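You operate a simulated robot arm through the tools that you are given. There is no shell and no other tool. Be economical: measure what you need, move in short steps, check, and stop when the job is done.

You run a simulated two-armed robot. Do the job below in one go: nothing can be reset, and whatever is moved stays where it is left.

## Task
Pick up the cylinder marked "62" from the small table with one hand, pass it to the other hand and put it on the top shelf of the mould rack. Set down upright: cylinder.
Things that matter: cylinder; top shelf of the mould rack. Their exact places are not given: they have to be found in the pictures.

It is judged by the outcome, as a careful person would: the job done as asked, and still so three seconds after it is handed in. It fails if anything else is knocked over, pushed out of place, dropped, spilled or broken.

## Robot
Two 7-joint arms with two-finger grippers on one trunk, on a base that drives. Base frame: it is fixed to the floor where the robot stands at the start and does not move with it; the origin is under the middle of the robot, x ahead of it, y to its left, z up. Lengths are in mm, angles in rad, forces in N, time in s.
The left shoulder is at the start at [78, 151, 963], the right one opposite. With the tool pointing down near the work surface each hand reaches from about 100 to 780 mm from the robot's upright axis, wherever it stands, measured 20 degrees to its own side. Places, roughly: top shelf of the mould rack [-2600, -2900, 1400]. Payload 2.54 kg a hand.
The tool frame of a hand sits at the grasp point between the pads (the TCP): z along the fingers, y along the line on which they close. The tips reach 30 mm beyond it. The gripper opens to 116 mm. The gripper's body begins 95 mm behind the TCP.
Orientation is that of the tool frame in the base frame, as a unit quaternion [w, x, y, z]. With the fingers straight down and closing along the base's y, the tool's x points along the base's -x, its y along +y and its z along -z.

## Interface
- The arms move only by the tool drive_tool. It takes "left_targets", "right_targets" or both (then of equal length, played together; a hand with none holds still); each is a list of rows, each an object of numbers (a shift or turn left out is 0, a gripper value left out holds the last): "tx", "ty", "tz": the shift along the tool's x, y, z in cm; "wx", "wy", "wz": the turn, a rotation vector about the tool's x, y, z in rad; "jaw": the gripper command, from -1 (shut) to 1 (fully open), values between in proportion. In form: [{"tx": .., "ty": .., "tz": .., "wx": .., "wy": .., "wz": .., "jaw": ..}, ...]. A call has 1 to 8 rows; each row is the pose to reach, as a shift and turn from the pose commanded when the call began, along the tool's axes at that moment. Rows are played at 5 a second. More than 50 mm and 0.15 rad between two rows, or a gripper value outside its range, and nothing of the call is played. Where a pose cannot be reached the arm comes as near as it can. A force on the tool above 40 N (or 10 N above the force at the start of the call, whichever is more), or a blocked arm, ends the call early, and 0.2 s more pass. Each finger travels about 72 mm/s and halts on what it meets, pressing with about 21 N; the grip force reading is that of the motor and also rises with nothing between the fingers. The clock runs only during rows and for 0.2 s after the last one: add rows that repeat a pose to give the fingers time. The reply holds the time, the measured pose of the TCP, the force on the tool along the base axes, the opening and the grip force, in the units named above and with some noise, with the torque about the TCP (base axes, N m) and any sound that the robot's microphone picked up.
- Cameras (640 x 400 px; columns grow to the right, rows downward): "scene" is now at [154.8, 26.4, 1132.8]; the picture's right is [0.28, -0.96, 0.00], its down [-0.05, -0.02, -1.00] and it looks along [0.96, 0.28, -0.06] (base axes); focal length 214 px, centre (320, 200). "left" rides on the left gripper at [69, 15, -122] in its tool frame; the picture's right is [-0.21, 0.98, 0.00], its down [-0.83, -0.18, -0.53] and it looks along [-0.52, -0.11, 0.85] (tool axes); focal length 251 px, centre (320, 200). "right" rides on the right gripper at [69, -15, -122] in its tool frame; the picture's right is [0.21, 0.98, 0.00], its down [-0.83, 0.18, -0.53] and it looks along [-0.52, 0.11, 0.85] (tool axes); focal length 251 px, centre (320, 200).
- grab_frame(camera): a new picture of that camera. It takes no simulated time.
- raise_lower(by): slides the trunk up (or, below 0, down) by that many mm; the arms and the scene camera ride with it, the base frame stays. It gives what a move gives, with no picture.
- drive_base(legs): drives the robot by 1 to 6 legs, each [ahead, left, turn to the left] in mm, mm and rad, along the robot's own axes; the way and the turn of a leg run together, so that a leg with both is an arc; at most 1500 mm and 3.142 rad a leg. The arms and the cameras ride along, it lands a little off, and it stops where it bumps. It gives what a move gives.
- head_to(pan, tilt): turns the head with the scene camera to pan (to the left, within 1.396 rad either way) and tilt (down, from -0.506 to 1.204), counted from straight ahead of the robot. It gives what a move gives.
- probe_pixels(camera, pixels): for up to 12 pixels [column, row] of the newest picture of that camera ("zoom" is the newest enlarged one), the place [x, y, z] in the base frame of the surface seen there, good to about 2 mm. It takes no simulated time.
- zoom(camera, box): a new picture of the part [left, top, right, bottom] of that camera's present view, enlarged. It takes no simulated time.
- finish_job(): hands the job in; it is judged then, once.

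Go step by step. Measure first, check grasps and placings, and put right what went wrong. The budget is 80 turns and 58 pictures, counting those below and the enlarged ones. Unless the task says otherwise, let go and move clear before handing in, and close with one line.

The tools are called after ">>>" as name(argument=value, ...) on one line, values as JSON. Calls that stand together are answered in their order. drive_tool: Moves the arms, as the interface text tells. Its arguments: {"type":"object","properties":{"left_targets":{"type":"array","items":{"type":"object","properties":{"tx":{"type":"number"},"ty":{"type":"number"},"tz":{"type":"number"},"wx":{"type":"number"},"wy":{"type":"number"},"wz":{"type":"number"},"jaw":{"type":"number"}}}},"right_targets":{"type":"array","items":{"type":"object","properties":{"tx":{"type":"number"},"ty":{"type":"number"},"tz":{"type":"number"},"wx":{"type":"number"},"wy":{"type":"number"},"wz":{"type":"number"},"jaw":{"type":"number"}}}}},"required":[]} The other tools are called the same way: raise_lower (by) slides the trunk up or down; drive_base (legs) drives the base; head_to (pan, tilt) turns the head that bears the scene camera; grab_frame (camera) takes a picture; probe_pixels (camera, pixels) gives the place of the surface under pixels of a picture; zoom (camera, box) takes an enlarged picture of a part of a camera's view; finish_job () hands the job in.

At the start:

```text
time: 0.0
left_position: [308.3, 268.2, 1090.3]
left_orientation: [0.0, 0.0, 1.0, 0.0]
left_ft_force: [-0.1, -0.2, 0.0]
left_wrist_torque: [0.02, 0.01, 0.02]
left_grip_width: 116.2
left_grasp_force: 0.0
right_position: [332.6, -20.0, 1109.8]
right_orientation: [0.0, 0.0, 1.0, 0.0]
right_ft_force: [0.2, -0.4, 0.6]
right_wrist_torque: [0.03, -0.02, 0.0]
right_grip_width: 115.9
right_grasp_force: 0.1
trunk travel left (down, up): [-200.0, 89.0]
robot x, y, heading: [0.6, -2.1, 0.003]
head pan, tilt: [0.284, 0.056]
```

scene: 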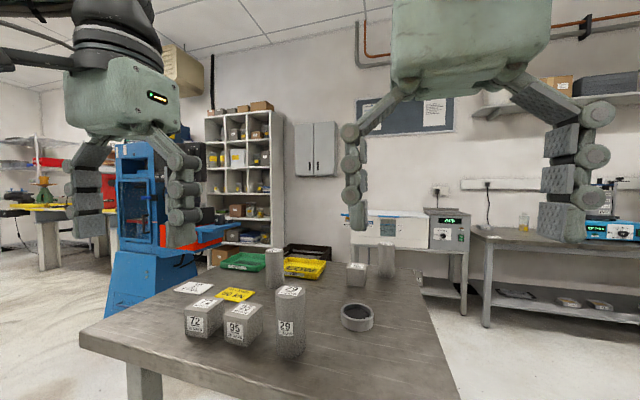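
right: 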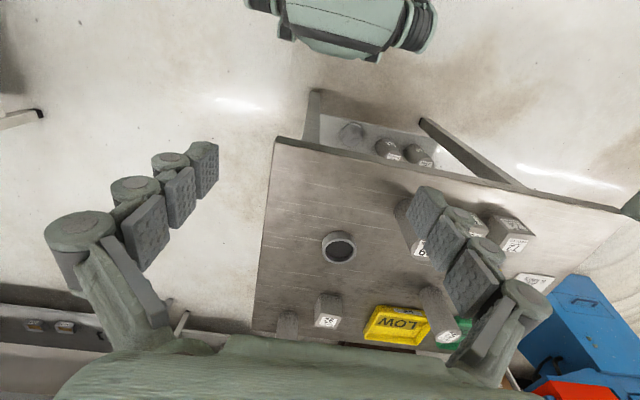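
left: 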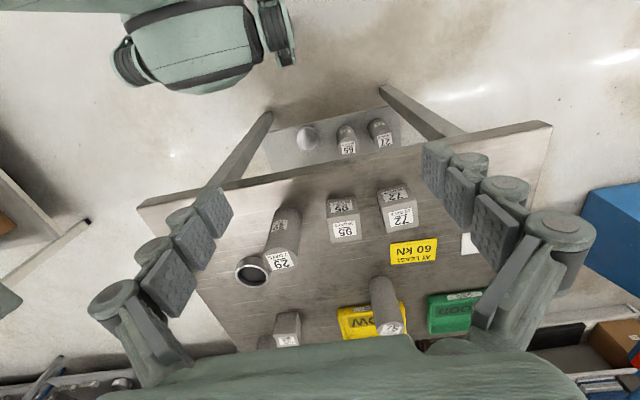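

I see several marked specimens on the table ahead; I will enlarge the view to read the markings.

>>> zoom(camera="scene", box=[160, 230, 440, 400])

>>> zoom(camera="left", box=[200, 110, 480, 360])

```text
2.29 times, centred on (300, 315) of scene
```

zoom: 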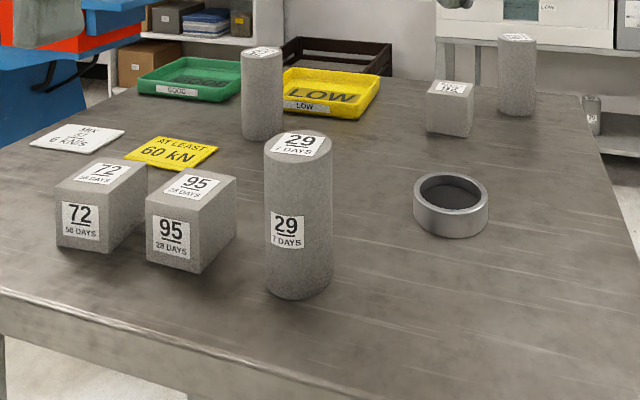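

```text
1.60 times, centred on (340, 235) of left
```

zoom: 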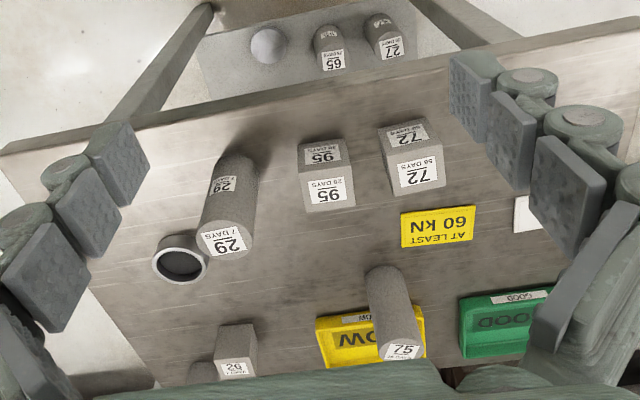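

The near cylinder reads 29 with an underline; I will read the two others (zoom pixels 262,50 and 516,37).

>>> zoom(camera="scene", box=[335, 230, 435, 300])

>>> zoom(camera="right", box=[260, 270, 480, 370])

>>> probe_pixels(camera="scene", pixels=[[386, 245], [386, 265], [275, 251], [290, 290], [356, 267], [358, 312], [90, 335], [400, 300]])

```text
5.71 times, centred on (385, 265) of scene
```

zoom: 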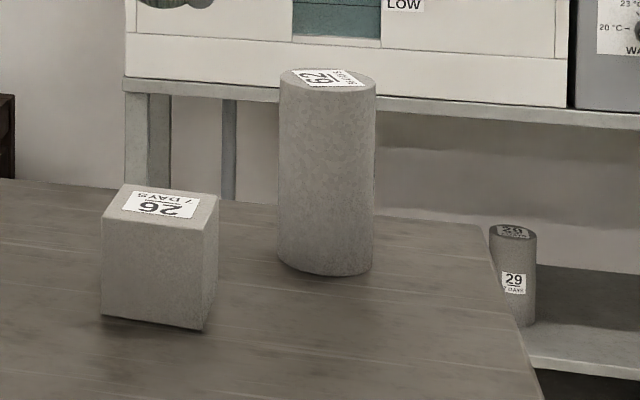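

```text
2.91 times, centred on (370, 320) of right
```

zoom: 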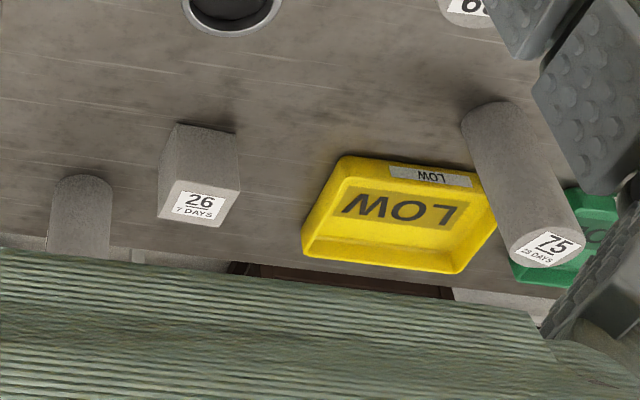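

```text
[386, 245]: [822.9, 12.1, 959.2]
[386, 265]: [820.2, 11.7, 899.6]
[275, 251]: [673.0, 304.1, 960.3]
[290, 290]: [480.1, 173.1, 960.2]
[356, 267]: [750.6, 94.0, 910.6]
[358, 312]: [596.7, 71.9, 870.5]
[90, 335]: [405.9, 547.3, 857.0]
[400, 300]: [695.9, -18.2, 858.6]
```

The far cylinder at about (825, 10) has a sideways label; I will zoom in closely to tell 62 from 29.

>>> zoom(camera="scene", box=[372, 238, 402, 256])

>>> probe_pixels(camera="scene", pixels=[[386, 243], [380, 243], [393, 243], [380, 260], [386, 260], [392, 260], [386, 275], [366, 267]])

```text
16.00 times, centred on (387, 247) of scene
```

zoom: 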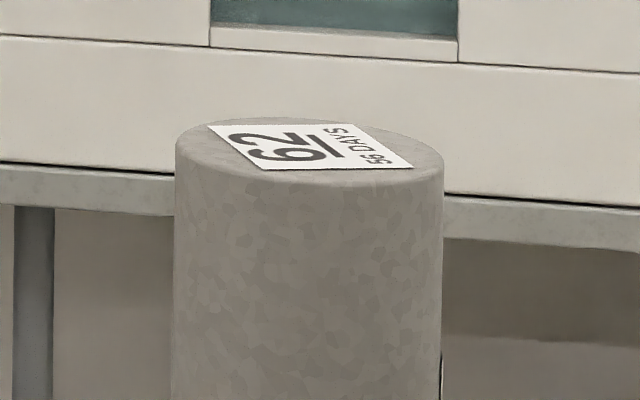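

```text
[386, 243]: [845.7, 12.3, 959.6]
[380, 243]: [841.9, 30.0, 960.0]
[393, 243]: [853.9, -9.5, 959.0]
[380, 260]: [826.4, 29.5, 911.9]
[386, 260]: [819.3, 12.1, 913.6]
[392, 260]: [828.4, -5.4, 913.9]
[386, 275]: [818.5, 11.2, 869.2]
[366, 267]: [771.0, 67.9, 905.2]
```

The text base ("56 DAYS", underlined side) shows the far cylinder is 62 (diameter ≈52, top z≈960, centre ≈(846, 12)). I look down at the table edge to see how far I can drive ahead.

>>> head_to(pan=0.0, tilt=0.8)

>>> grab_frame(camera="scene")

```text
time: 1.1
left_position: [306.8, 267.1, 1090.0]
left_orientation: [0.0, 0.0, 1.0, 0.0]
left_ft_force: [-0.4, 0.4, -0.4]
left_wrist_torque: [-0.01, 0.0, -0.03]
left_grip_width: 116.1
left_grasp_force: 0.1
right_position: [333.3, -21.8, 1109.3]
right_orientation: [0.0, 0.001, 1.0, 0.0]
right_ft_force: [0.0, 0.1, 0.5]
right_wrist_torque: [-0.03, 0.03, 0.04]
right_grip_width: 116.0
right_grasp_force: 0.0
trunk travel left (down, up): [-200.0, 89.0]
robot x, y, heading: [0.0, -2.4, 0.0]
head pan, tilt: [0.0, 0.799]
```

```text
49 pictures are left
```

scene: 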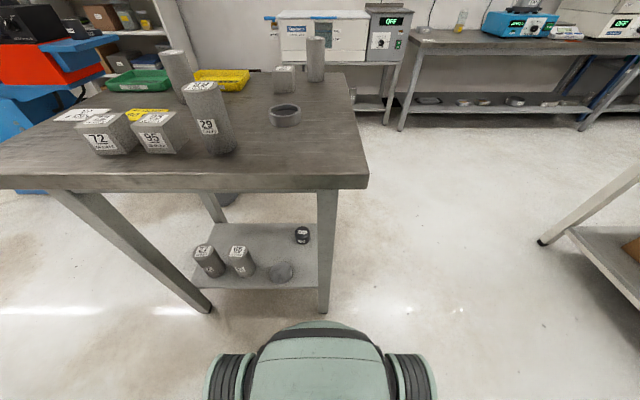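

The table's near edge is around row 190 and the right edge around column 365; I probe them to see the clearance.

>>> probe_pixels(camera="scene", pixels=[[362, 180], [60, 182], [345, 80], [358, 130], [318, 340], [322, 310], [205, 308], [285, 72], [275, 85], [294, 85], [284, 115], [400, 290]])

>>> head_to(pan=-1.39, tilt=0.1)

>>> grab_frame(camera="scene")

```text
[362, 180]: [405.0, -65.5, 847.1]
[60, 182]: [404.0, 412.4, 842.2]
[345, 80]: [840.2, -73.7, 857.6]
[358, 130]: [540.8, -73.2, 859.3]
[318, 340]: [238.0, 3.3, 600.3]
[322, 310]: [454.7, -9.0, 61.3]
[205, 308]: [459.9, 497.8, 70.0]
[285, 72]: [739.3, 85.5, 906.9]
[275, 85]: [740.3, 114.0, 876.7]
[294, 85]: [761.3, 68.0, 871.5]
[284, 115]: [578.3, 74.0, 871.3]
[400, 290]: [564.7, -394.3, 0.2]
```

```text
time: 2.6
left_position: [306.7, 267.3, 1090.1]
left_orientation: [0.0, 0.0, 1.0, 0.0]
left_ft_force: [-0.5, -0.4, 0.3]
left_wrist_torque: [-0.02, 0.0, 0.0]
left_grip_width: 116.0
left_grasp_force: 0.1
right_position: [331.5, -20.7, 1109.2]
right_orientation: [0.001, -0.001, 1.0, 0.0]
right_ft_force: [-0.1, 0.4, 0.4]
right_wrist_torque: [-0.01, 0.01, -0.03]
right_grip_width: 115.8
right_grasp_force: 0.0
trunk travel left (down, up): [-200.0, 89.0]
robot x, y, heading: [-1.0, 0.4, -0.001]
head pan, tilt: [-1.389, 0.099]
```

```text
48 pictures are left
```

scene: 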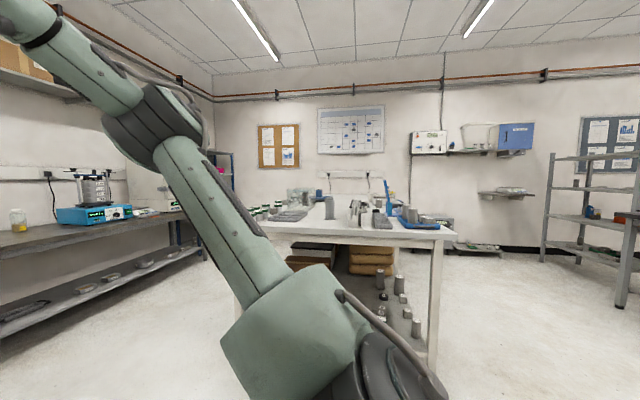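

The mould rack is probably the grey shelving at right (column 590); I probe it, the white bench and the dark counter for driving room.

>>> probe_pixels(camera="scene", pixels=[[552, 155], [600, 157], [545, 255], [620, 300], [436, 228], [265, 228], [240, 300], [190, 215], [60, 240], [430, 370], [500, 300], [150, 300]])

>>> zoom(camera="scene", box=[480, 110, 640, 310])

```text
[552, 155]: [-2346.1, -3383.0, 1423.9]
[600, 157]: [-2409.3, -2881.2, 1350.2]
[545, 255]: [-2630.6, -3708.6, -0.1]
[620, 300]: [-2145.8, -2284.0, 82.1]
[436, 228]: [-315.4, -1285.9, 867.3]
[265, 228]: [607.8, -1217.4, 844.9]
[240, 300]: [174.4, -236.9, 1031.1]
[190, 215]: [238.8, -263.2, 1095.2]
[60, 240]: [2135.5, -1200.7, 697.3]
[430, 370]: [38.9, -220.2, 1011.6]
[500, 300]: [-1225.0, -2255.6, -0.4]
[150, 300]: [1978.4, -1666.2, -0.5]
```

```text
2.00 times, centred on (560, 210) of scene
```

zoom: 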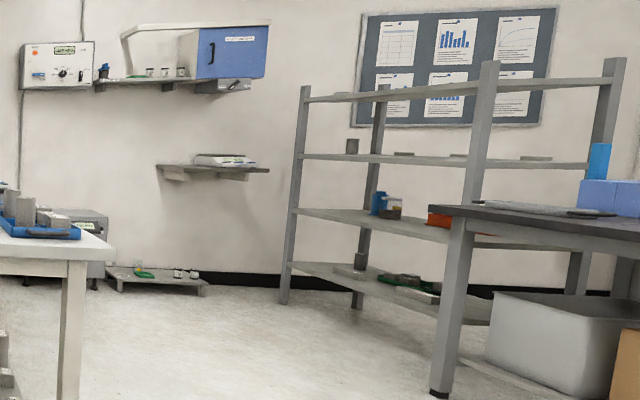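

The rack's front faces +x around x≈-2350, with its top board near z≈1400; the aisle between the small table (y -73) and white bench (y -1220) is wide. I drive round to the right end of the small table to face the cylinder from +y heading.

>>> drive_base(legs=[[0, -620, 0], [720, 0, 0], [0, 0, 1.571]])

>>> head_to(pan=-0.2, tilt=0.5)

>>> grab_frame(camera="scene")

```text
time: 16.3
left_position: [449.1, -295.8, 1090.2]
left_orientation: [0.0, -0.699, 0.715, 0.0]
left_ft_force: [-0.3, 0.3, 0.7]
left_wrist_torque: [0.0, 0.01, 0.01]
left_grip_width: 116.0
left_grasp_force: 0.0
right_position: [737.6, -277.9, 1109.2]
right_orientation: [-0.001, -0.699, 0.715, 0.0]
right_ft_force: [0.2, 0.0, 0.2]
right_wrist_torque: [0.03, 0.02, -0.01]
right_grip_width: 116.1
right_grasp_force: 0.1
trunk travel left (down, up): [-200.0, 89.0]
robot x, y, heading: [711.4, -614.4, 1.552]
head pan, tilt: [-1.389, 0.099]
```

```text
time: 17.7
left_position: [448.5, -297.0, 1090.0]
left_orientation: [0.0, -0.7, 0.714, 0.0]
left_ft_force: [0.2, -0.4, -0.2]
left_wrist_torque: [-0.03, -0.01, 0.02]
left_grip_width: 115.9
left_grasp_force: 0.1
right_position: [738.5, -270.0, 1103.9]
right_orientation: [0.003, -0.693, 0.721, -0.003]
right_ft_force: [-29.5, 76.8, -46.8]
right_wrist_torque: [-5.92, -3.6, -2.14]
right_grip_width: 116.1
right_grasp_force: 0.0
trunk travel left (down, up): [-200.0, 89.0]
robot x, y, heading: [708.9, -611.2, 1.551]
head pan, tilt: [-0.201, 0.499]
```

```text
46 pictures are left
```

scene: 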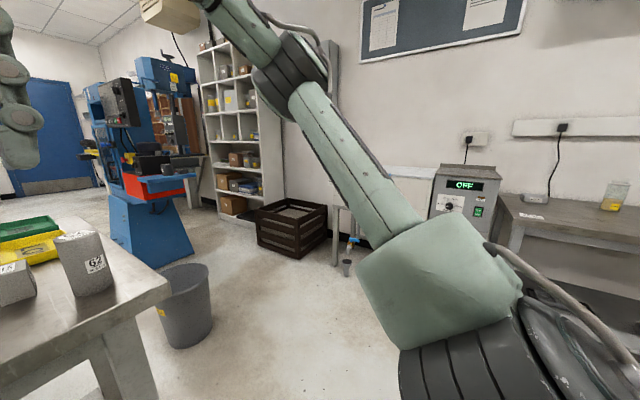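

The right hand reports about 95 N without being moved, so something is pressing on the right arm, perhaps the head. I turn the head away a bit and recheck.

>>> probe_pixels(camera="scene", pixels=[[90, 265], [75, 235], [150, 285], [430, 270], [20, 280], [320, 130]])

>>> head_to(pan=0.2, tilt=0.5)

>>> grab_frame(camera="scene")

```text
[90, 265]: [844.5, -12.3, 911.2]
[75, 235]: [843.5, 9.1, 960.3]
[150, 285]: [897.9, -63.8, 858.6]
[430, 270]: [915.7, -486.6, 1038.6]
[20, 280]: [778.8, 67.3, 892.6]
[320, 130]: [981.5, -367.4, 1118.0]
```

```text
time: 18.6
left_position: [448.7, -297.9, 1089.8]
left_orientation: [0.0, -0.7, 0.714, 0.0]
left_ft_force: [-0.2, 0.8, 0.6]
left_wrist_torque: [0.0, -0.02, 0.03]
left_grip_width: 116.2
left_grasp_force: 0.1
right_position: [739.1, -269.9, 1103.3]
right_orientation: [0.004, -0.693, 0.721, -0.004]
right_ft_force: [-26.7, 88.9, -38.2]
right_wrist_torque: [-8.43, -3.31, -1.74]
right_grip_width: 116.2
right_grasp_force: 0.0
trunk travel left (down, up): [-200.0, 89.0]
robot x, y, heading: [707.6, -609.0, 1.55]
head pan, tilt: [0.201, 0.499]
```

```text
45 pictures are left
```

scene: 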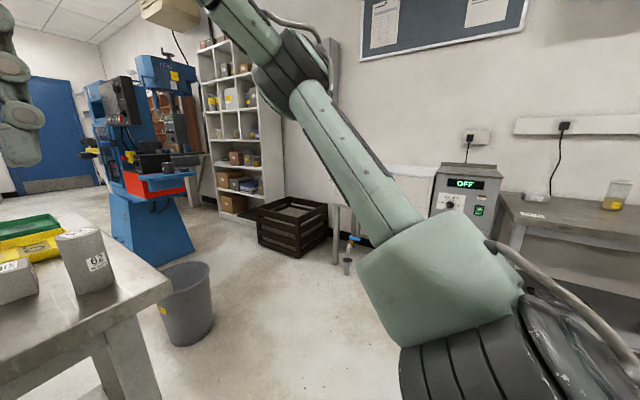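

The picture hasn't changed though the pan reads 0.2, so the head is caught on the right forearm. I turn it back to release it.

>>> head_to(pan=-1.389, tilt=0.1)

```text
time: 20.2
left_position: [447.9, -297.1, 1089.1]
left_orientation: [0.0, -0.699, 0.715, -0.001]
left_ft_force: [1.0, 0.5, 0.2]
left_wrist_torque: [0.02, 0.0, 0.0]
left_grip_width: 115.9
left_grasp_force: 0.0
right_position: [737.2, -278.9, 1109.4]
right_orientation: [0.001, -0.7, 0.714, 0.0]
right_ft_force: [0.3, -0.1, 0.3]
right_wrist_torque: [0.0, 0.03, 0.0]
right_grip_width: 116.0
right_grasp_force: 0.1
trunk travel left (down, up): [-200.0, 89.0]
robot x, y, heading: [709.0, -608.6, 1.546]
head pan, tilt: [-1.389, 0.099]
```

Released. Next I extend the right hand forward and to its side (4 cm steps), away from the head, then bring the head round.

>>> drive_tool(right_targets=[{"tx": -3, "ty": -3}, {"tx": -6, "ty": -6}, {"tx": -9, "ty": -9}, {"tx": -12, "ty": -10.5}, {"tx": -15, "ty": -10.5}, {"tx": -15, "ty": -10.5}])

>>> head_to(pan=-0.9, tilt=0.0)

>>> head_to(pan=-0.1, tilt=0.3)

>>> grab_frame(camera="scene")

>>> grab_frame(camera="right")

```text
time: 21.6
left_position: [448.8, -298.2, 1090.3]
left_orientation: [0.0, -0.699, 0.715, -0.001]
left_ft_force: [0.5, -0.5, 0.1]
left_wrist_torque: [-0.02, -0.02, 0.0]
left_grip_width: 116.1
left_grasp_force: 0.1
right_position: [846.3, -129.8, 1109.6]
right_orientation: [0.0, -0.7, 0.714, 0.0]
right_ft_force: [0.0, 0.9, -1.5]
right_wrist_torque: [-0.01, -0.01, -0.01]
right_grip_width: 116.0
right_grasp_force: 0.0
trunk travel left (down, up): [-200.0, 89.0]
robot x, y, heading: [710.2, -612.5, 1.548]
head pan, tilt: [-1.389, 0.099]
```

```text
time: 22.6
left_position: [449.2, -296.5, 1090.0]
left_orientation: [0.0, -0.7, 0.715, 0.0]
left_ft_force: [0.2, 0.4, -0.2]
left_wrist_torque: [0.0, 0.01, -0.02]
left_grip_width: 116.1
left_grasp_force: 0.0
right_position: [846.3, -130.4, 1109.1]
right_orientation: [0.0, -0.7, 0.714, 0.0]
right_ft_force: [0.0, -0.1, -0.4]
right_wrist_torque: [-0.01, 0.0, 0.01]
right_grip_width: 115.6
right_grasp_force: 0.0
trunk travel left (down, up): [-200.0, 89.0]
robot x, y, heading: [709.1, -610.1, 1.551]
head pan, tilt: [-0.901, 0.0]
```

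```text
time: 23.7
left_position: [448.6, -297.1, 1089.8]
left_orientation: [0.0, -0.7, 0.714, 0.0]
left_ft_force: [0.5, -0.7, 0.3]
left_wrist_torque: [-0.03, 0.01, -0.02]
left_grip_width: 116.1
left_grasp_force: 0.1
right_position: [846.5, -130.0, 1109.6]
right_orientation: [0.0, -0.7, 0.714, 0.0]
right_ft_force: [-0.7, 0.1, 0.2]
right_wrist_torque: [-0.02, 0.0, -0.03]
right_grip_width: 115.8
right_grasp_force: 0.0
trunk travel left (down, up): [-200.0, 89.0]
robot x, y, heading: [708.3, -610.1, 1.552]
head pan, tilt: [-0.099, 0.3]
```

```text
44 pictures are left
```

scene: 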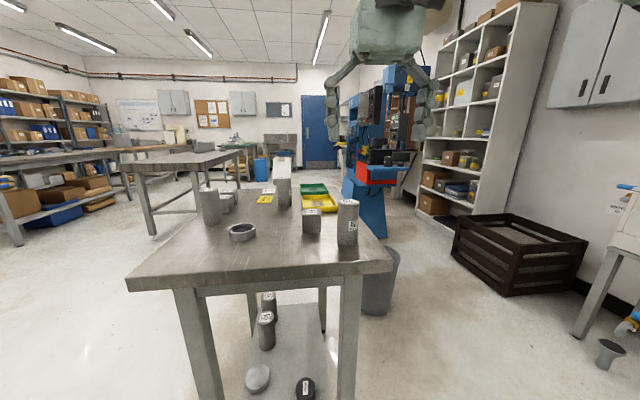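

```text
43 pictures are left
```

right: 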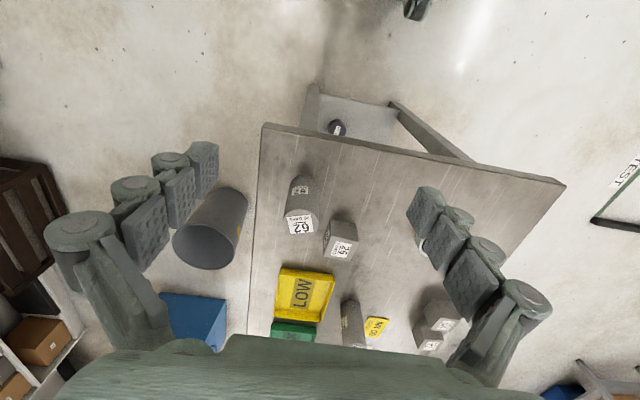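

The mark now clearly reads 62. I probe its top rim for the exact centre.

>>> zoom(camera="right", box=[270, 160, 370, 270])

>>> zoom(camera="scene", box=[290, 180, 400, 270])

```text
3.64 times, centred on (320, 215) of right
```

zoom: 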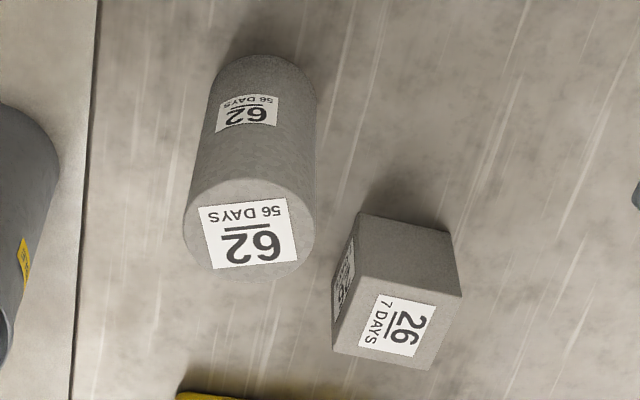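

```text
4.44 times, centred on (345, 225) of scene
```

zoom: 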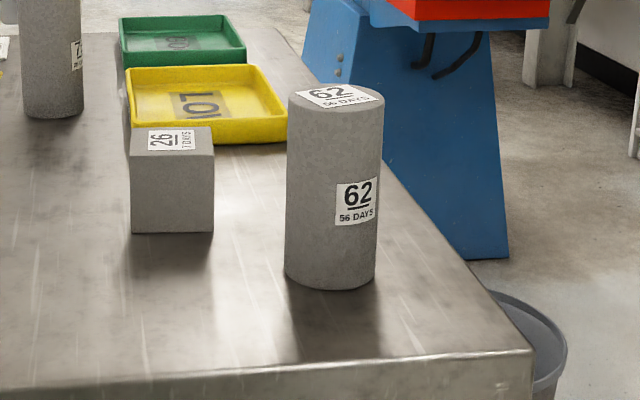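

Probing the rim in the enlarged scene picture and the base.

>>> probe_pixels(camera="zoom", pixels=[[335, 96], [293, 97], [380, 98], [335, 86], [335, 106], [332, 130], [332, 280], [292, 200], [375, 200], [332, 300], [150, 220], [205, 220]])

>>> probe_pixels(camera="right", pixels=[[301, 225], [288, 217], [316, 218], [301, 234], [337, 250], [350, 238], [325, 252]])

```text
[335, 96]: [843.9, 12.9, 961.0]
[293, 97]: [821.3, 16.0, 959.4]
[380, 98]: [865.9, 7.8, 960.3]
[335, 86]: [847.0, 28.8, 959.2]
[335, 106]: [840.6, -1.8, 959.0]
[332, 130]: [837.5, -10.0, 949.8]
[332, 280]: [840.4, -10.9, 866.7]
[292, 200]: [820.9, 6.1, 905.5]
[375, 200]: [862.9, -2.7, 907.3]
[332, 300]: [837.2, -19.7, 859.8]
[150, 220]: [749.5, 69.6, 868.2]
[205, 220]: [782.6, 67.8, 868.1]
```

```text
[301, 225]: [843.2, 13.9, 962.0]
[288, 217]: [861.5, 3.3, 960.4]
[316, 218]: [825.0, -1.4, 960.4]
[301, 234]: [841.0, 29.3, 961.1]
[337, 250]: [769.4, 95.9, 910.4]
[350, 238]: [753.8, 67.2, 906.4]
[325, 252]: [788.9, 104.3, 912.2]
```

Centre is (843.5, 12), radius ≈24, top z 960, base 859; the 26 cube starts at y 67, so fingers closing along x clear it. I move above it, then partway down.

>>> drive_tool(right_targets=[{"tx": -4, "ty": 0.2}, {"tx": -8, "ty": 0.4}, {"tx": -12, "ty": 0.58}, {"tx": -14.2, "ty": 0.58}, {"tx": -14.2, "ty": 0.58, "tz": 3}, {"tx": -14.2, "ty": 0.58, "tz": 6}, {"tx": -14.2, "ty": 0.58, "tz": 9}, {"tx": -14.2, "ty": 0.58, "tz": 9}])

>>> grab_frame(camera="right")

```text
time: 25.5
left_position: [449.2, -295.9, 1090.7]
left_orientation: [0.0, -0.7, 0.714, 0.0]
left_ft_force: [0.1, -0.3, -0.6]
left_wrist_torque: [-0.01, 0.05, -0.03]
left_grip_width: 115.8
left_grasp_force: 0.0
right_position: [842.2, 10.3, 1019.2]
right_orientation: [0.001, -0.699, 0.715, 0.001]
right_ft_force: [0.3, 0.0, 0.1]
right_wrist_torque: [-0.02, 0.02, -0.02]
right_grip_width: 116.2
right_grasp_force: 0.0
trunk travel left (down, up): [-200.0, 89.0]
robot x, y, heading: [706.9, -612.5, 1.548]
head pan, tilt: [-0.099, 0.3]
```

```text
40 pictures are left
```

right: 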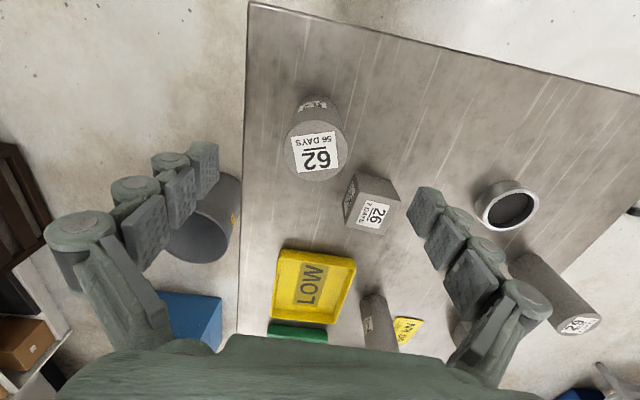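

The cylinder top centre (316,153) lies on the finger axis (expected ≈(320,146)); I descend to TCP z≈945 and close.

>>> drive_tool(right_targets=[{"tx": -0.15, "ty": -0.1, "tz": 3}, {"tx": -0.15, "ty": -0.1, "tz": 6}, {"tx": -0.15, "ty": -0.1, "tz": 7.4}, {"tx": -0.15, "ty": -0.1, "tz": 7.4}, {"tx": -0.15, "ty": -0.1, "tz": 7.4, "jaw": -1}, {"tx": -0.15, "ty": -0.1, "tz": 7.4, "jaw": -1}, {"tx": -0.15, "ty": -0.1, "tz": 7.4, "jaw": -1}, {"tx": -0.15, "ty": -0.1, "tz": 7.4, "jaw": -1}])

>>> grab_frame(camera="right")

```text
time: 27.3
left_position: [449.0, -297.6, 1089.0]
left_orientation: [0.0, -0.7, 0.715, 0.0]
left_ft_force: [-0.3, 0.0, -0.3]
left_wrist_torque: [-0.02, 0.02, 0.0]
left_grip_width: 115.8
left_grasp_force: 0.1
right_position: [842.4, 12.9, 946.5]
right_orientation: [0.001, -0.7, 0.714, 0.001]
right_ft_force: [2.2, -0.1, 0.9]
right_wrist_torque: [-0.02, -0.09, 0.03]
right_grip_width: 49.6
right_grasp_force: 20.8
trunk travel left (down, up): [-200.0, 89.0]
robot x, y, heading: [711.2, -610.4, 1.548]
head pan, tilt: [-0.099, 0.3]
```

```text
39 pictures are left
```

right: 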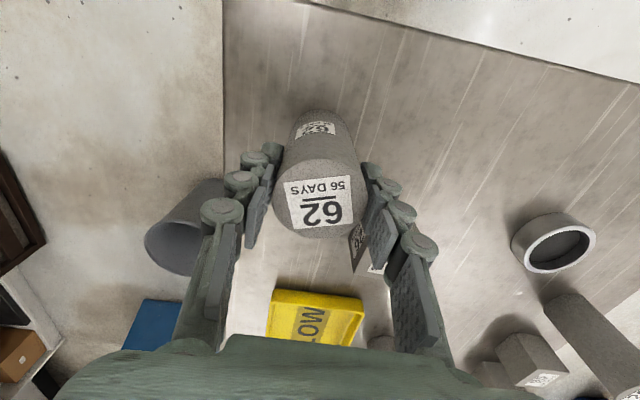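

Gripped at 49.6 mm with 21 N. I lift straight up 16 cm and draw back from the table.

>>> drive_tool(right_targets=[{"tz": -2}, {"tz": -5}, {"tz": -8}, {"tz": -12}, {"tz": -16}, {"tz": -18}, {"tz": -18, "tx": 4}, {"tz": -18, "tx": 8}])

>>> drive_tool(right_targets=[{"tx": 4}, {"tx": 8}, {"tx": 12}, {"tx": 14}, {"tx": 14}])

>>> grab_frame(camera="right")

>>> grab_frame(camera="scene")

```text
time: 29.1
left_position: [448.2, -296.6, 1089.5]
left_orientation: [0.0, -0.7, 0.715, 0.0]
left_ft_force: [0.0, -0.1, -0.7]
left_wrist_torque: [0.03, 0.02, 0.0]
left_grip_width: 116.0
left_grasp_force: 0.0
right_position: [841.0, -67.2, 1124.7]
right_orientation: [0.0, -0.699, 0.715, 0.001]
right_ft_force: [-0.8, -0.7, -4.1]
right_wrist_torque: [0.03, 0.01, 0.02]
right_grip_width: 49.3
right_grasp_force: 21.0
trunk travel left (down, up): [-200.0, 89.0]
robot x, y, heading: [708.0, -610.4, 1.549]
head pan, tilt: [-0.099, 0.3]
```

```text
time: 30.3
left_position: [450.0, -297.7, 1089.6]
left_orientation: [0.0, -0.7, 0.714, 0.0]
left_ft_force: [0.2, -0.5, -0.1]
left_wrist_torque: [0.01, 0.03, -0.02]
left_grip_width: 116.1
left_grasp_force: 0.0
right_position: [838.1, -206.8, 1124.5]
right_orientation: [0.001, -0.699, 0.715, 0.0]
right_ft_force: [0.5, -0.2, -3.5]
right_wrist_torque: [0.0, 0.0, 0.01]
right_grip_width: 49.3
right_grasp_force: 20.8
trunk travel left (down, up): [-200.0, 89.0]
robot x, y, heading: [709.5, -608.2, 1.55]
head pan, tilt: [-0.099, 0.3]
```

```text
38 pictures are left
```

right: 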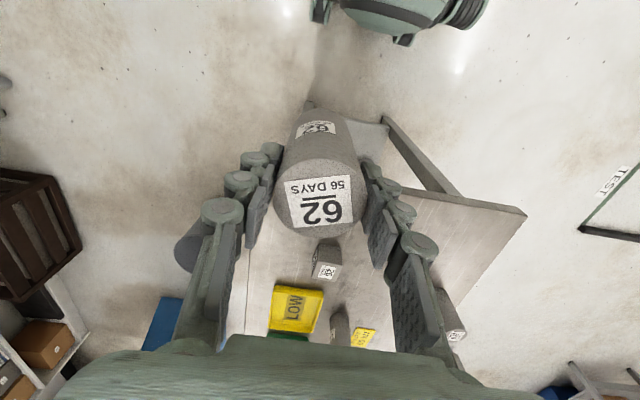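

```text
37 pictures are left
```

scene: 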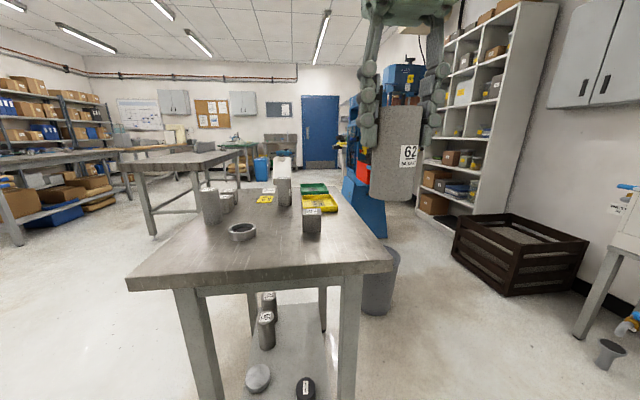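

The cylinder hangs securely and upright (bottom near z 1037). For the handover I bring the right hand to the middle ahead of the robot, while pitching the left hand's fingers forward.

>>> drive_tool(right_targets=[{"tx": -2, "ty": 2}, {"tx": -4, "ty": 4}, {"tx": -6, "ty": 6}, {"tx": -8, "ty": 8}, {"tx": -9.5, "ty": 10}, {"tx": -9.5, "ty": 10}, {"tx": -9.5, "ty": 10}], left_targets=[{"tx": -1, "wy": -0.14}, {"tx": -2, "wy": -0.28}, {"tx": -3, "wy": -0.42}, {"tx": -4, "wy": -0.56}, {"tx": -5, "wy": -0.7}, {"tx": -6, "wy": -0.84}, {"tx": -7, "wy": -0.98}])

```text
time: 31.9
left_position: [449.7, -226.5, 1090.4]
left_orientation: [0.337, -0.617, 0.63, 0.33]
left_ft_force: [-0.9, 0.5, -0.4]
left_wrist_torque: [0.0, 0.01, 0.01]
left_grip_width: 116.1
left_grasp_force: 0.2
right_position: [740.0, -109.6, 1123.7]
right_orientation: [0.0, -0.7, 0.714, 0.001]
right_ft_force: [0.3, -0.2, -4.6]
right_wrist_torque: [-0.01, 0.01, 0.03]
right_grip_width: 49.5
right_grasp_force: 20.7
trunk travel left (down, up): [-200.0, 89.0]
robot x, y, heading: [709.8, -608.6, 1.551]
head pan, tilt: [-0.099, 0.3]
```

Both are where intended. I finish the left pitch (0.59 rad more).

>>> drive_tool(left_targets=[{"wy": -0.148}, {"wy": -0.295}, {"wy": -0.443}, {"wy": -0.591}, {"wy": -0.591}])

```text
time: 33.1
left_position: [411.8, -185.6, 1173.2]
left_orientation: [0.506, -0.494, 0.505, 0.495]
left_ft_force: [0.3, -0.5, -0.2]
left_wrist_torque: [0.0, 0.0, 0.03]
left_grip_width: 116.0
left_grasp_force: 0.1
left hand out of reach, approached as far as the arm can: row 1, 2, 3, 4, 5
right_position: [740.6, -108.8, 1123.6]
right_orientation: [0.0, -0.7, 0.714, 0.0]
right_ft_force: [0.4, -0.3, -5.1]
right_wrist_torque: [0.02, -0.02, 0.0]
right_grip_width: 49.6
right_grasp_force: 20.8
trunk travel left (down, up): [-200.0, 89.0]
robot x, y, heading: [705.4, -609.3, 1.55]
head pan, tilt: [-0.099, 0.3]
```

The orientation is right but the wrist is too near the body, so the arm shifted itself. I yaw the hand to the right while bringing it forward and inward.

>>> drive_tool(left_targets=[{"tz": 1, "ty": -1, "wx": 0.12}, {"tz": 2, "ty": -2, "wx": 0.24}, {"tz": 3, "ty": -3, "wx": 0.36}, {"tz": 3, "ty": -4, "wx": 0.48}, {"tz": 3, "ty": -5, "wx": 0.6}, {"tz": 3, "ty": -6, "wx": 0.7}, {"tz": 3, "ty": -7, "wx": 0.79}, {"tz": 3, "ty": -7, "wx": 0.79}])

>>> grab_frame(camera="left")

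>>> grab_frame(camera="scene")

```text
time: 34.9
left_position: [483.5, -162.4, 1173.7]
left_orientation: [0.657, -0.262, 0.656, 0.262]
left_ft_force: [0.9, 0.2, -0.4]
left_wrist_torque: [-0.01, 0.01, 0.03]
left_grip_width: 116.0
left_grasp_force: 0.1
right_position: [739.0, -109.0, 1124.1]
right_orientation: [0.0, -0.699, 0.715, 0.0]
right_ft_force: [0.2, -0.7, -4.6]
right_wrist_torque: [0.01, -0.01, -0.01]
right_grip_width: 49.1
right_grasp_force: 20.9
trunk travel left (down, up): [-200.0, 89.0]
robot x, y, heading: [708.7, -609.7, 1.55]
head pan, tilt: [-0.099, 0.3]
```

```text
36 pictures are left
```

left: 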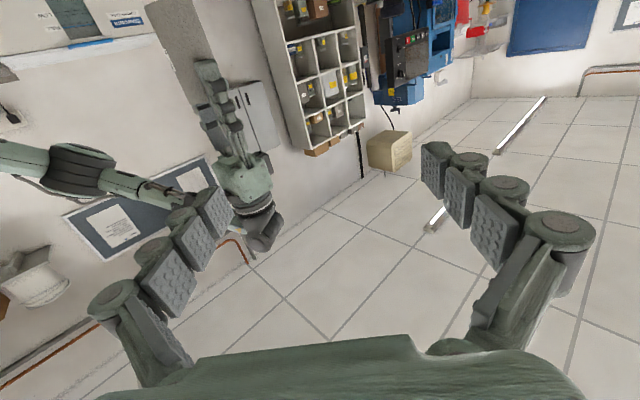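

```text
35 pictures are left
```

scene: 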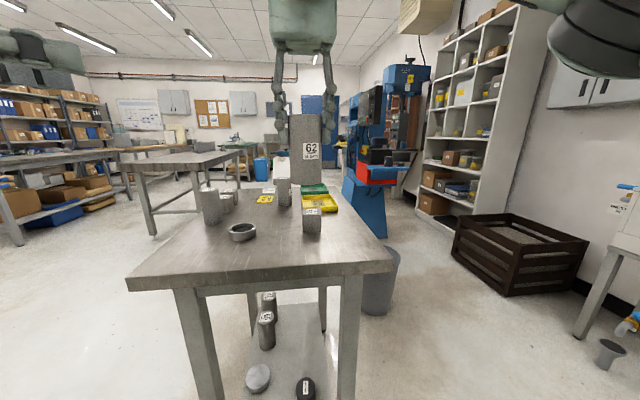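

The left hand is level, pointing along (0.73, 0.69, 0). I bring it down to the cylinder's lower part (z≈1067), lined up 130 mm short of it.

>>> drive_tool(left_targets=[{"tx": 2, "tz": 3, "ty": -2}, {"tx": 4, "tz": 6, "ty": -4}, {"tx": 6, "tz": 9, "ty": -6}, {"tx": 8, "tz": 9.2, "ty": -8}, {"tx": 10, "tz": 9.2, "ty": -10}, {"tx": 10.7, "tz": 9.2, "ty": -12}, {"tx": 10.7, "tz": 9.2, "ty": -13.7}, {"tx": 10.7, "tz": 9.2, "ty": -13.7}])

>>> grab_frame(camera="left")

>>> grab_frame(camera="scene")

```text
time: 36.7
left_position: [640.3, -152.7, 1094.5]
left_orientation: [0.656, -0.263, 0.657, 0.263]
left_ft_force: [-0.3, -0.2, 0.7]
left_wrist_torque: [-0.03, 0.0, -0.01]
left_grip_width: 115.9
left_grasp_force: 0.2
left hand out of reach, approached as far as the arm can: row 5, 6, 7, 8
right_position: [740.4, -109.9, 1122.5]
right_orientation: [0.0, -0.7, 0.715, 0.0]
right_ft_force: [0.3, 0.3, -4.2]
right_wrist_torque: [0.01, -0.01, 0.05]
right_grip_width: 49.3
right_grasp_force: 20.6
trunk travel left (down, up): [-200.0, 89.0]
robot x, y, heading: [708.3, -609.9, 1.547]
head pan, tilt: [-0.099, 0.3]
```

```text
34 pictures are left
```

left: 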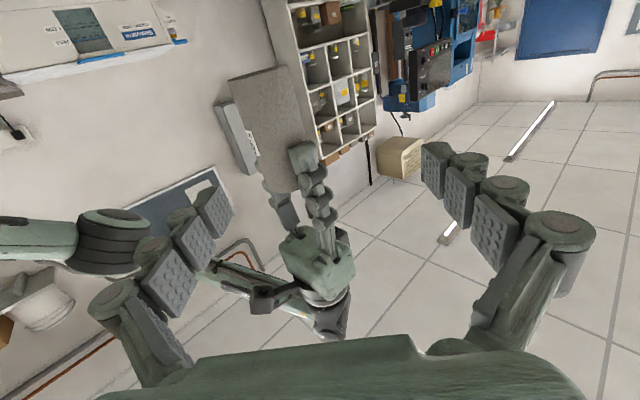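

```text
33 pictures are left
```

scene: 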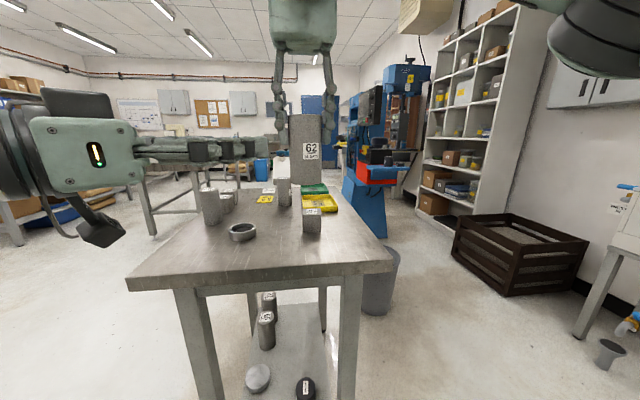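

The left arm can't go low that close in, so I raise the meeting point: right hand up 5 cm and forward 6 cm, left hand re-aligned with it, still 130 mm short.

>>> drive_tool(right_targets=[{"tx": -2, "tz": -2}, {"tx": -4, "tz": -4}, {"tx": -6, "tz": -5}, {"tx": -6, "tz": -5}, {"tx": -6, "tz": -5}], left_targets=[{}, {"tx": -1, "tz": 0.5, "ty": 0.3}, {"tx": -2.15, "tz": 1.5, "ty": 0.6}, {"tx": -2.15, "tz": 1.5, "ty": 0.6}, {"tx": -2.15, "tz": 1.5, "ty": 0.6}])

>>> grab_frame(camera="left")

>>> grab_frame(camera="scene")

```text
time: 37.9
left_position: [646.0, -135.9, 1117.4]
left_orientation: [0.657, -0.262, 0.656, 0.263]
left_ft_force: [0.2, -0.6, -0.1]
left_wrist_torque: [0.0, -0.03, -0.03]
left_grip_width: 115.9
left_grasp_force: 0.1
right_position: [744.8, -54.3, 1167.5]
right_orientation: [0.001, -0.7, 0.714, 0.003]
right_ft_force: [0.4, -0.1, -5.0]
right_wrist_torque: [0.02, 0.03, 0.04]
right_grip_width: 48.9
right_grasp_force: 20.8
right hand out of reach, approached as far as the arm can: row 3, 4, 5
trunk travel left (down, up): [-200.0, 89.0]
robot x, y, heading: [708.6, -607.5, 1.55]
head pan, tilt: [-0.099, 0.3]
```

```text
32 pictures are left
```

left: 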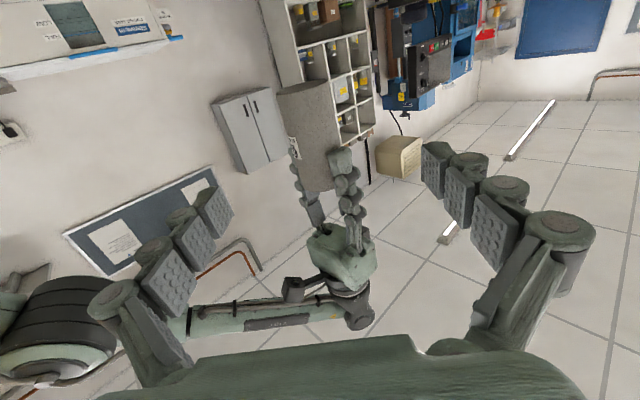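

```text
31 pictures are left
```

scene: 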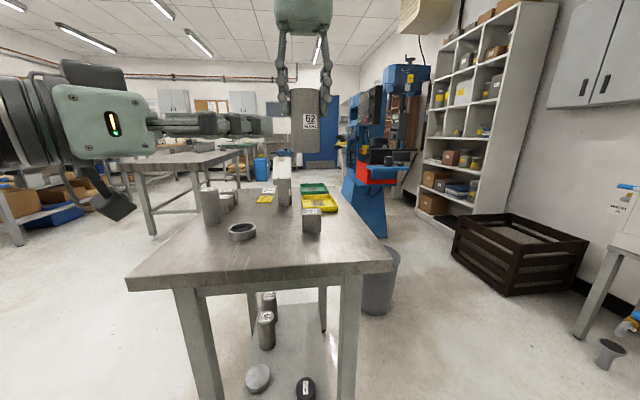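

Right hand is at (745,-54,1168), so the cylinder's bottom is ≈1080; the left hand at z≈1111 passes 15 mm beneath the right fingertips. I advance with the left gripper open.

>>> drive_tool(left_targets=[{"tx": 0.6, "ty": -0.9, "tz": 1}, {"tx": 0.6, "ty": -0.9, "tz": 4}, {"tx": 0.6, "ty": -0.9, "tz": 7}, {"tx": 0.6, "ty": -0.9, "tz": 10}, {"tx": 0.6, "ty": -0.9, "tz": 12.5}, {"tx": 0.6, "ty": -0.9, "tz": 12.5}])

>>> grab_frame(camera="left")

>>> grab_frame(camera="scene")

```text
time: 39.3
left_position: [740.2, -58.0, 1113.5]
left_orientation: [0.656, -0.263, 0.657, 0.262]
left_ft_force: [0.3, -0.4, -0.6]
left_wrist_torque: [0.01, -0.02, 0.02]
left_grip_width: 116.1
left_grasp_force: 0.2
right_position: [744.4, -55.6, 1166.7]
right_orientation: [0.001, -0.7, 0.714, 0.001]
right_ft_force: [0.7, -0.5, -5.1]
right_wrist_torque: [0.01, -0.02, -0.05]
right_grip_width: 49.2
right_grasp_force: 20.9
trunk travel left (down, up): [-200.0, 89.0]
robot x, y, heading: [707.7, -609.3, 1.546]
head pan, tilt: [-0.099, 0.3]
```

```text
30 pictures are left
```

left: 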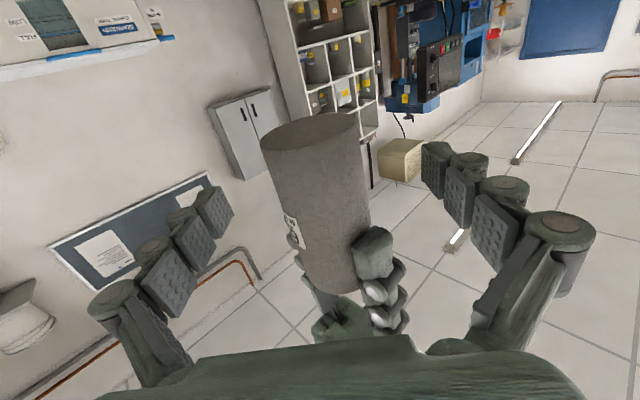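

```text
29 pictures are left
```

scene: 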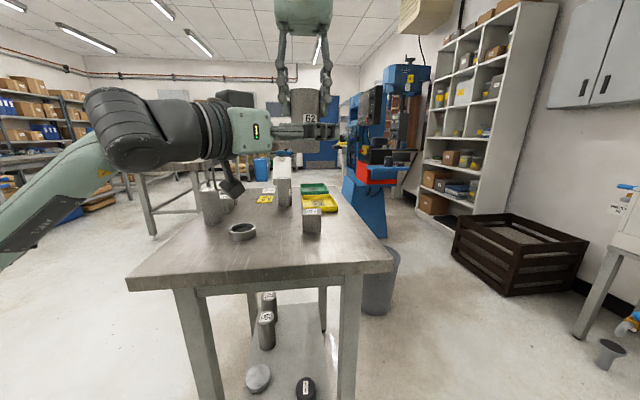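

The cylinder stands between the left fingers (columns 265–370), centred. I close the left gripper.

>>> drive_tool(left_targets=[{"tz": 0.3, "jaw": -1}, {"tz": 0.3, "jaw": -1}, {"tz": 0.3, "jaw": -1}, {"tz": 0.3, "jaw": -1}, {"tz": 0.3, "jaw": -1}])

>>> zoom(camera="scene", box=[200, 40, 400, 180])

```text
time: 40.5
left_position: [742.8, -55.5, 1113.7]
left_orientation: [0.656, -0.262, 0.657, 0.262]
left_ft_force: [0.2, -0.4, 1.3]
left_wrist_torque: [-0.18, -0.08, -0.06]
left_grip_width: 48.0
left_grasp_force: 20.6
right_position: [743.2, -54.2, 1166.7]
right_orientation: [0.0, -0.699, 0.715, 0.001]
right_ft_force: [0.1, -0.6, -4.4]
right_wrist_torque: [0.09, 0.05, 0.04]
right_grip_width: 49.0
right_grasp_force: 21.6
trunk travel left (down, up): [-200.0, 89.0]
robot x, y, heading: [706.4, -608.9, 1.552]
head pan, tilt: [-0.099, 0.3]
```

```text
2.86 times, centred on (300, 110) of scene
```

zoom: 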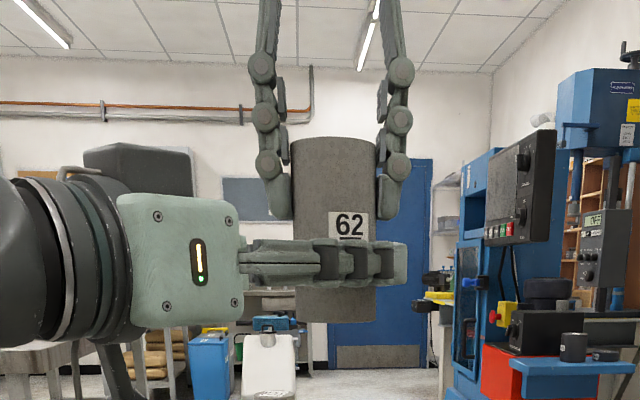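

Both hands hold the cylinder (48 mm, 21 N left). I open the right gripper and then lift it straight up.

>>> drive_tool(right_targets=[{"jaw": 0.3}, {"jaw": 0.5}, {"jaw": 0.5}, {"jaw": 0.5, "tz": -2}, {"jaw": 0.5, "tz": -4}, {"jaw": 0.5, "tz": -5}, {"jaw": 0.5, "tz": -6}])

>>> zoom(camera="scene", box=[200, 40, 400, 180])

```text
time: 42.1
left_position: [742.5, -55.8, 1112.2]
left_orientation: [0.656, -0.264, 0.656, 0.263]
left_ft_force: [-0.4, 0.8, 0.5]
left_wrist_torque: [-0.01, 0.01, 0.0]
left_grip_width: 47.9
left_grasp_force: 21.5
right_position: [750.7, -77.3, 1183.9]
right_orientation: [0.001, -0.7, 0.714, 0.003]
right_ft_force: [0.2, -0.1, -0.3]
right_wrist_torque: [-0.01, 0.03, 0.01]
right_grip_width: 87.1
right_grasp_force: 0.0
right hand out of reach, approached as far as the arm can: row 4, 5, 6, 7
trunk travel left (down, up): [-200.0, 89.0]
robot x, y, heading: [711.9, -609.0, 1.545]
head pan, tilt: [-0.099, 0.3]
```

```text
2.86 times, centred on (300, 110) of scene
```

zoom: 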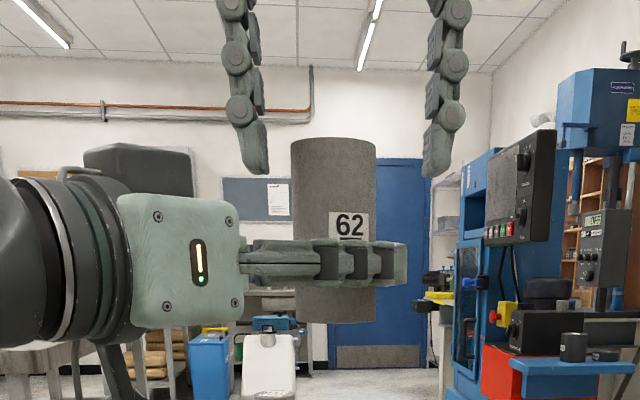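

The left hand alone now holds it. I lower the left hand 4 cm while easing the right hand back and up to clear the top.

>>> drive_tool(left_targets=[{"tx": 1}, {"tx": 2}, {"tx": 3}, {"tx": 4}, {"tx": 4}], right_targets=[{"tz": -1}, {"tz": -2, "tx": 1}, {"tz": -3, "tx": 2}, {"tz": -4, "tx": 3}, {"tz": -4, "tx": 3}])

>>> grab_frame(camera="scene")

```text
time: 43.3
left_position: [743.0, -54.6, 1071.5]
left_orientation: [0.657, -0.262, 0.657, 0.262]
left_ft_force: [0.0, 0.7, -0.5]
left_wrist_torque: [-0.01, 0.02, 0.02]
left_grip_width: 47.9
left_grasp_force: 20.3
right_position: [754.7, -114.0, 1204.6]
right_orientation: [0.001, -0.699, 0.715, 0.002]
right_ft_force: [0.2, 0.0, -0.1]
right_wrist_torque: [0.02, 0.0, 0.01]
right_grip_width: 86.6
right_grasp_force: 0.1
right hand out of reach, approached as far as the arm can: row 1, 2, 3, 4, 5
trunk travel left (down, up): [-200.0, 89.0]
robot x, y, heading: [709.5, -610.9, 1.553]
head pan, tilt: [-0.099, 0.3]
```

```text
26 pictures are left
```

scene: 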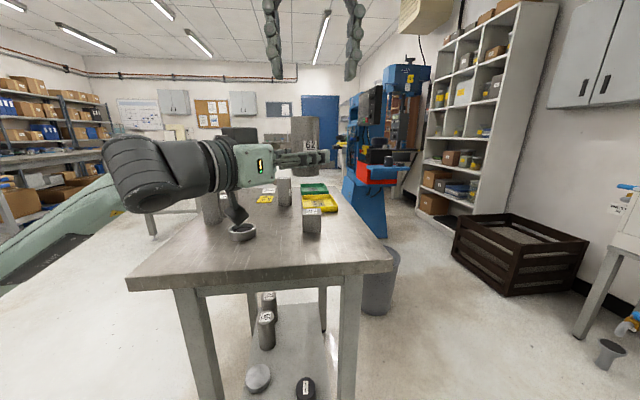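

The cylinder follows the left hand and the right tips are above it (1175 > 1140). I take the right hand away to the right and back, and raise the left again.

>>> drive_tool(right_targets=[{"ty": -4}, {"ty": -8}, {"ty": -12}, {"ty": -15}, {"ty": -15, "tx": 4}, {"ty": -15, "tx": 8}, {"ty": -15, "tx": 8}], left_targets=[{}, {}, {}, {}, {"tx": -3}, {"tx": -6}, {"tx": -6}])

>>> drive_base(legs=[[-250, 0, 0]])

>>> head_to(pan=1.3, tilt=0.15)

>>> grab_frame(camera="scene")

```text
time: 44.9
left_position: [741.6, -55.8, 1130.9]
left_orientation: [0.657, -0.262, 0.657, 0.263]
left_ft_force: [-0.8, 0.6, -3.7]
left_wrist_torque: [0.0, 0.02, 0.01]
left_grip_width: 48.0
left_grasp_force: 20.6
right_position: [904.2, -196.1, 1204.5]
right_orientation: [0.0, -0.7, 0.714, 0.0]
right_ft_force: [-0.4, -0.2, 0.2]
right_wrist_torque: [-0.01, -0.04, 0.02]
right_grip_width: 87.0
right_grasp_force: 0.0
trunk travel left (down, up): [-200.0, 89.0]
robot x, y, heading: [711.0, -611.0, 1.551]
head pan, tilt: [-0.099, 0.3]
```

```text
time: 46.7
left_position: [734.5, -304.0, 1131.6]
left_orientation: [0.656, -0.264, 0.656, 0.264]
left_ft_force: [0.4, -0.1, -4.1]
left_wrist_torque: [0.0, 0.01, -0.02]
left_grip_width: 48.1
left_grasp_force: 21.6
right_position: [896.4, -445.0, 1206.3]
right_orientation: [0.0, -0.701, 0.713, 0.001]
right_ft_force: [-0.5, -0.6, 0.1]
right_wrist_torque: [0.05, -0.03, 0.0]
right_grip_width: 87.0
right_grasp_force: 0.1
trunk travel left (down, up): [-200.0, 89.0]
robot x, y, heading: [701.2, -859.0, 1.557]
head pan, tilt: [-0.099, 0.3]
```

```text
time: 48.3
left_position: [734.1, -304.8, 1130.8]
left_orientation: [0.656, -0.264, 0.656, 0.263]
left_ft_force: [-0.2, 0.1, -4.3]
left_wrist_torque: [-0.03, 0.04, -0.01]
left_grip_width: 48.1
left_grasp_force: 21.0
right_position: [895.9, -445.3, 1205.5]
right_orientation: [-0.001, -0.701, 0.713, 0.0]
right_ft_force: [0.2, -0.5, 0.8]
right_wrist_torque: [0.0, 0.01, -0.02]
right_grip_width: 86.9
right_grasp_force: 0.1
trunk travel left (down, up): [-200.0, 89.0]
robot x, y, heading: [704.0, -861.8, 1.554]
head pan, tilt: [1.3, 0.15]
```

```text
25 pictures are left
```

scene: 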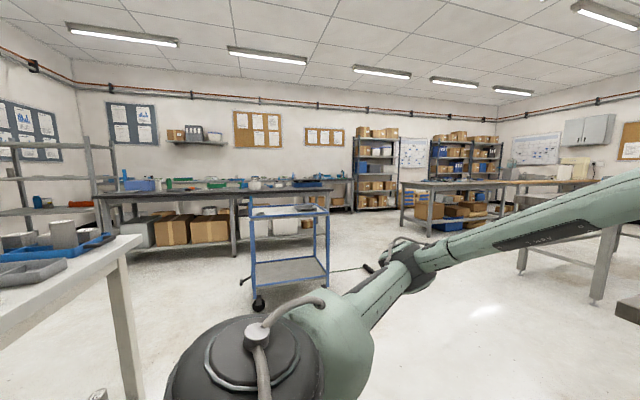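

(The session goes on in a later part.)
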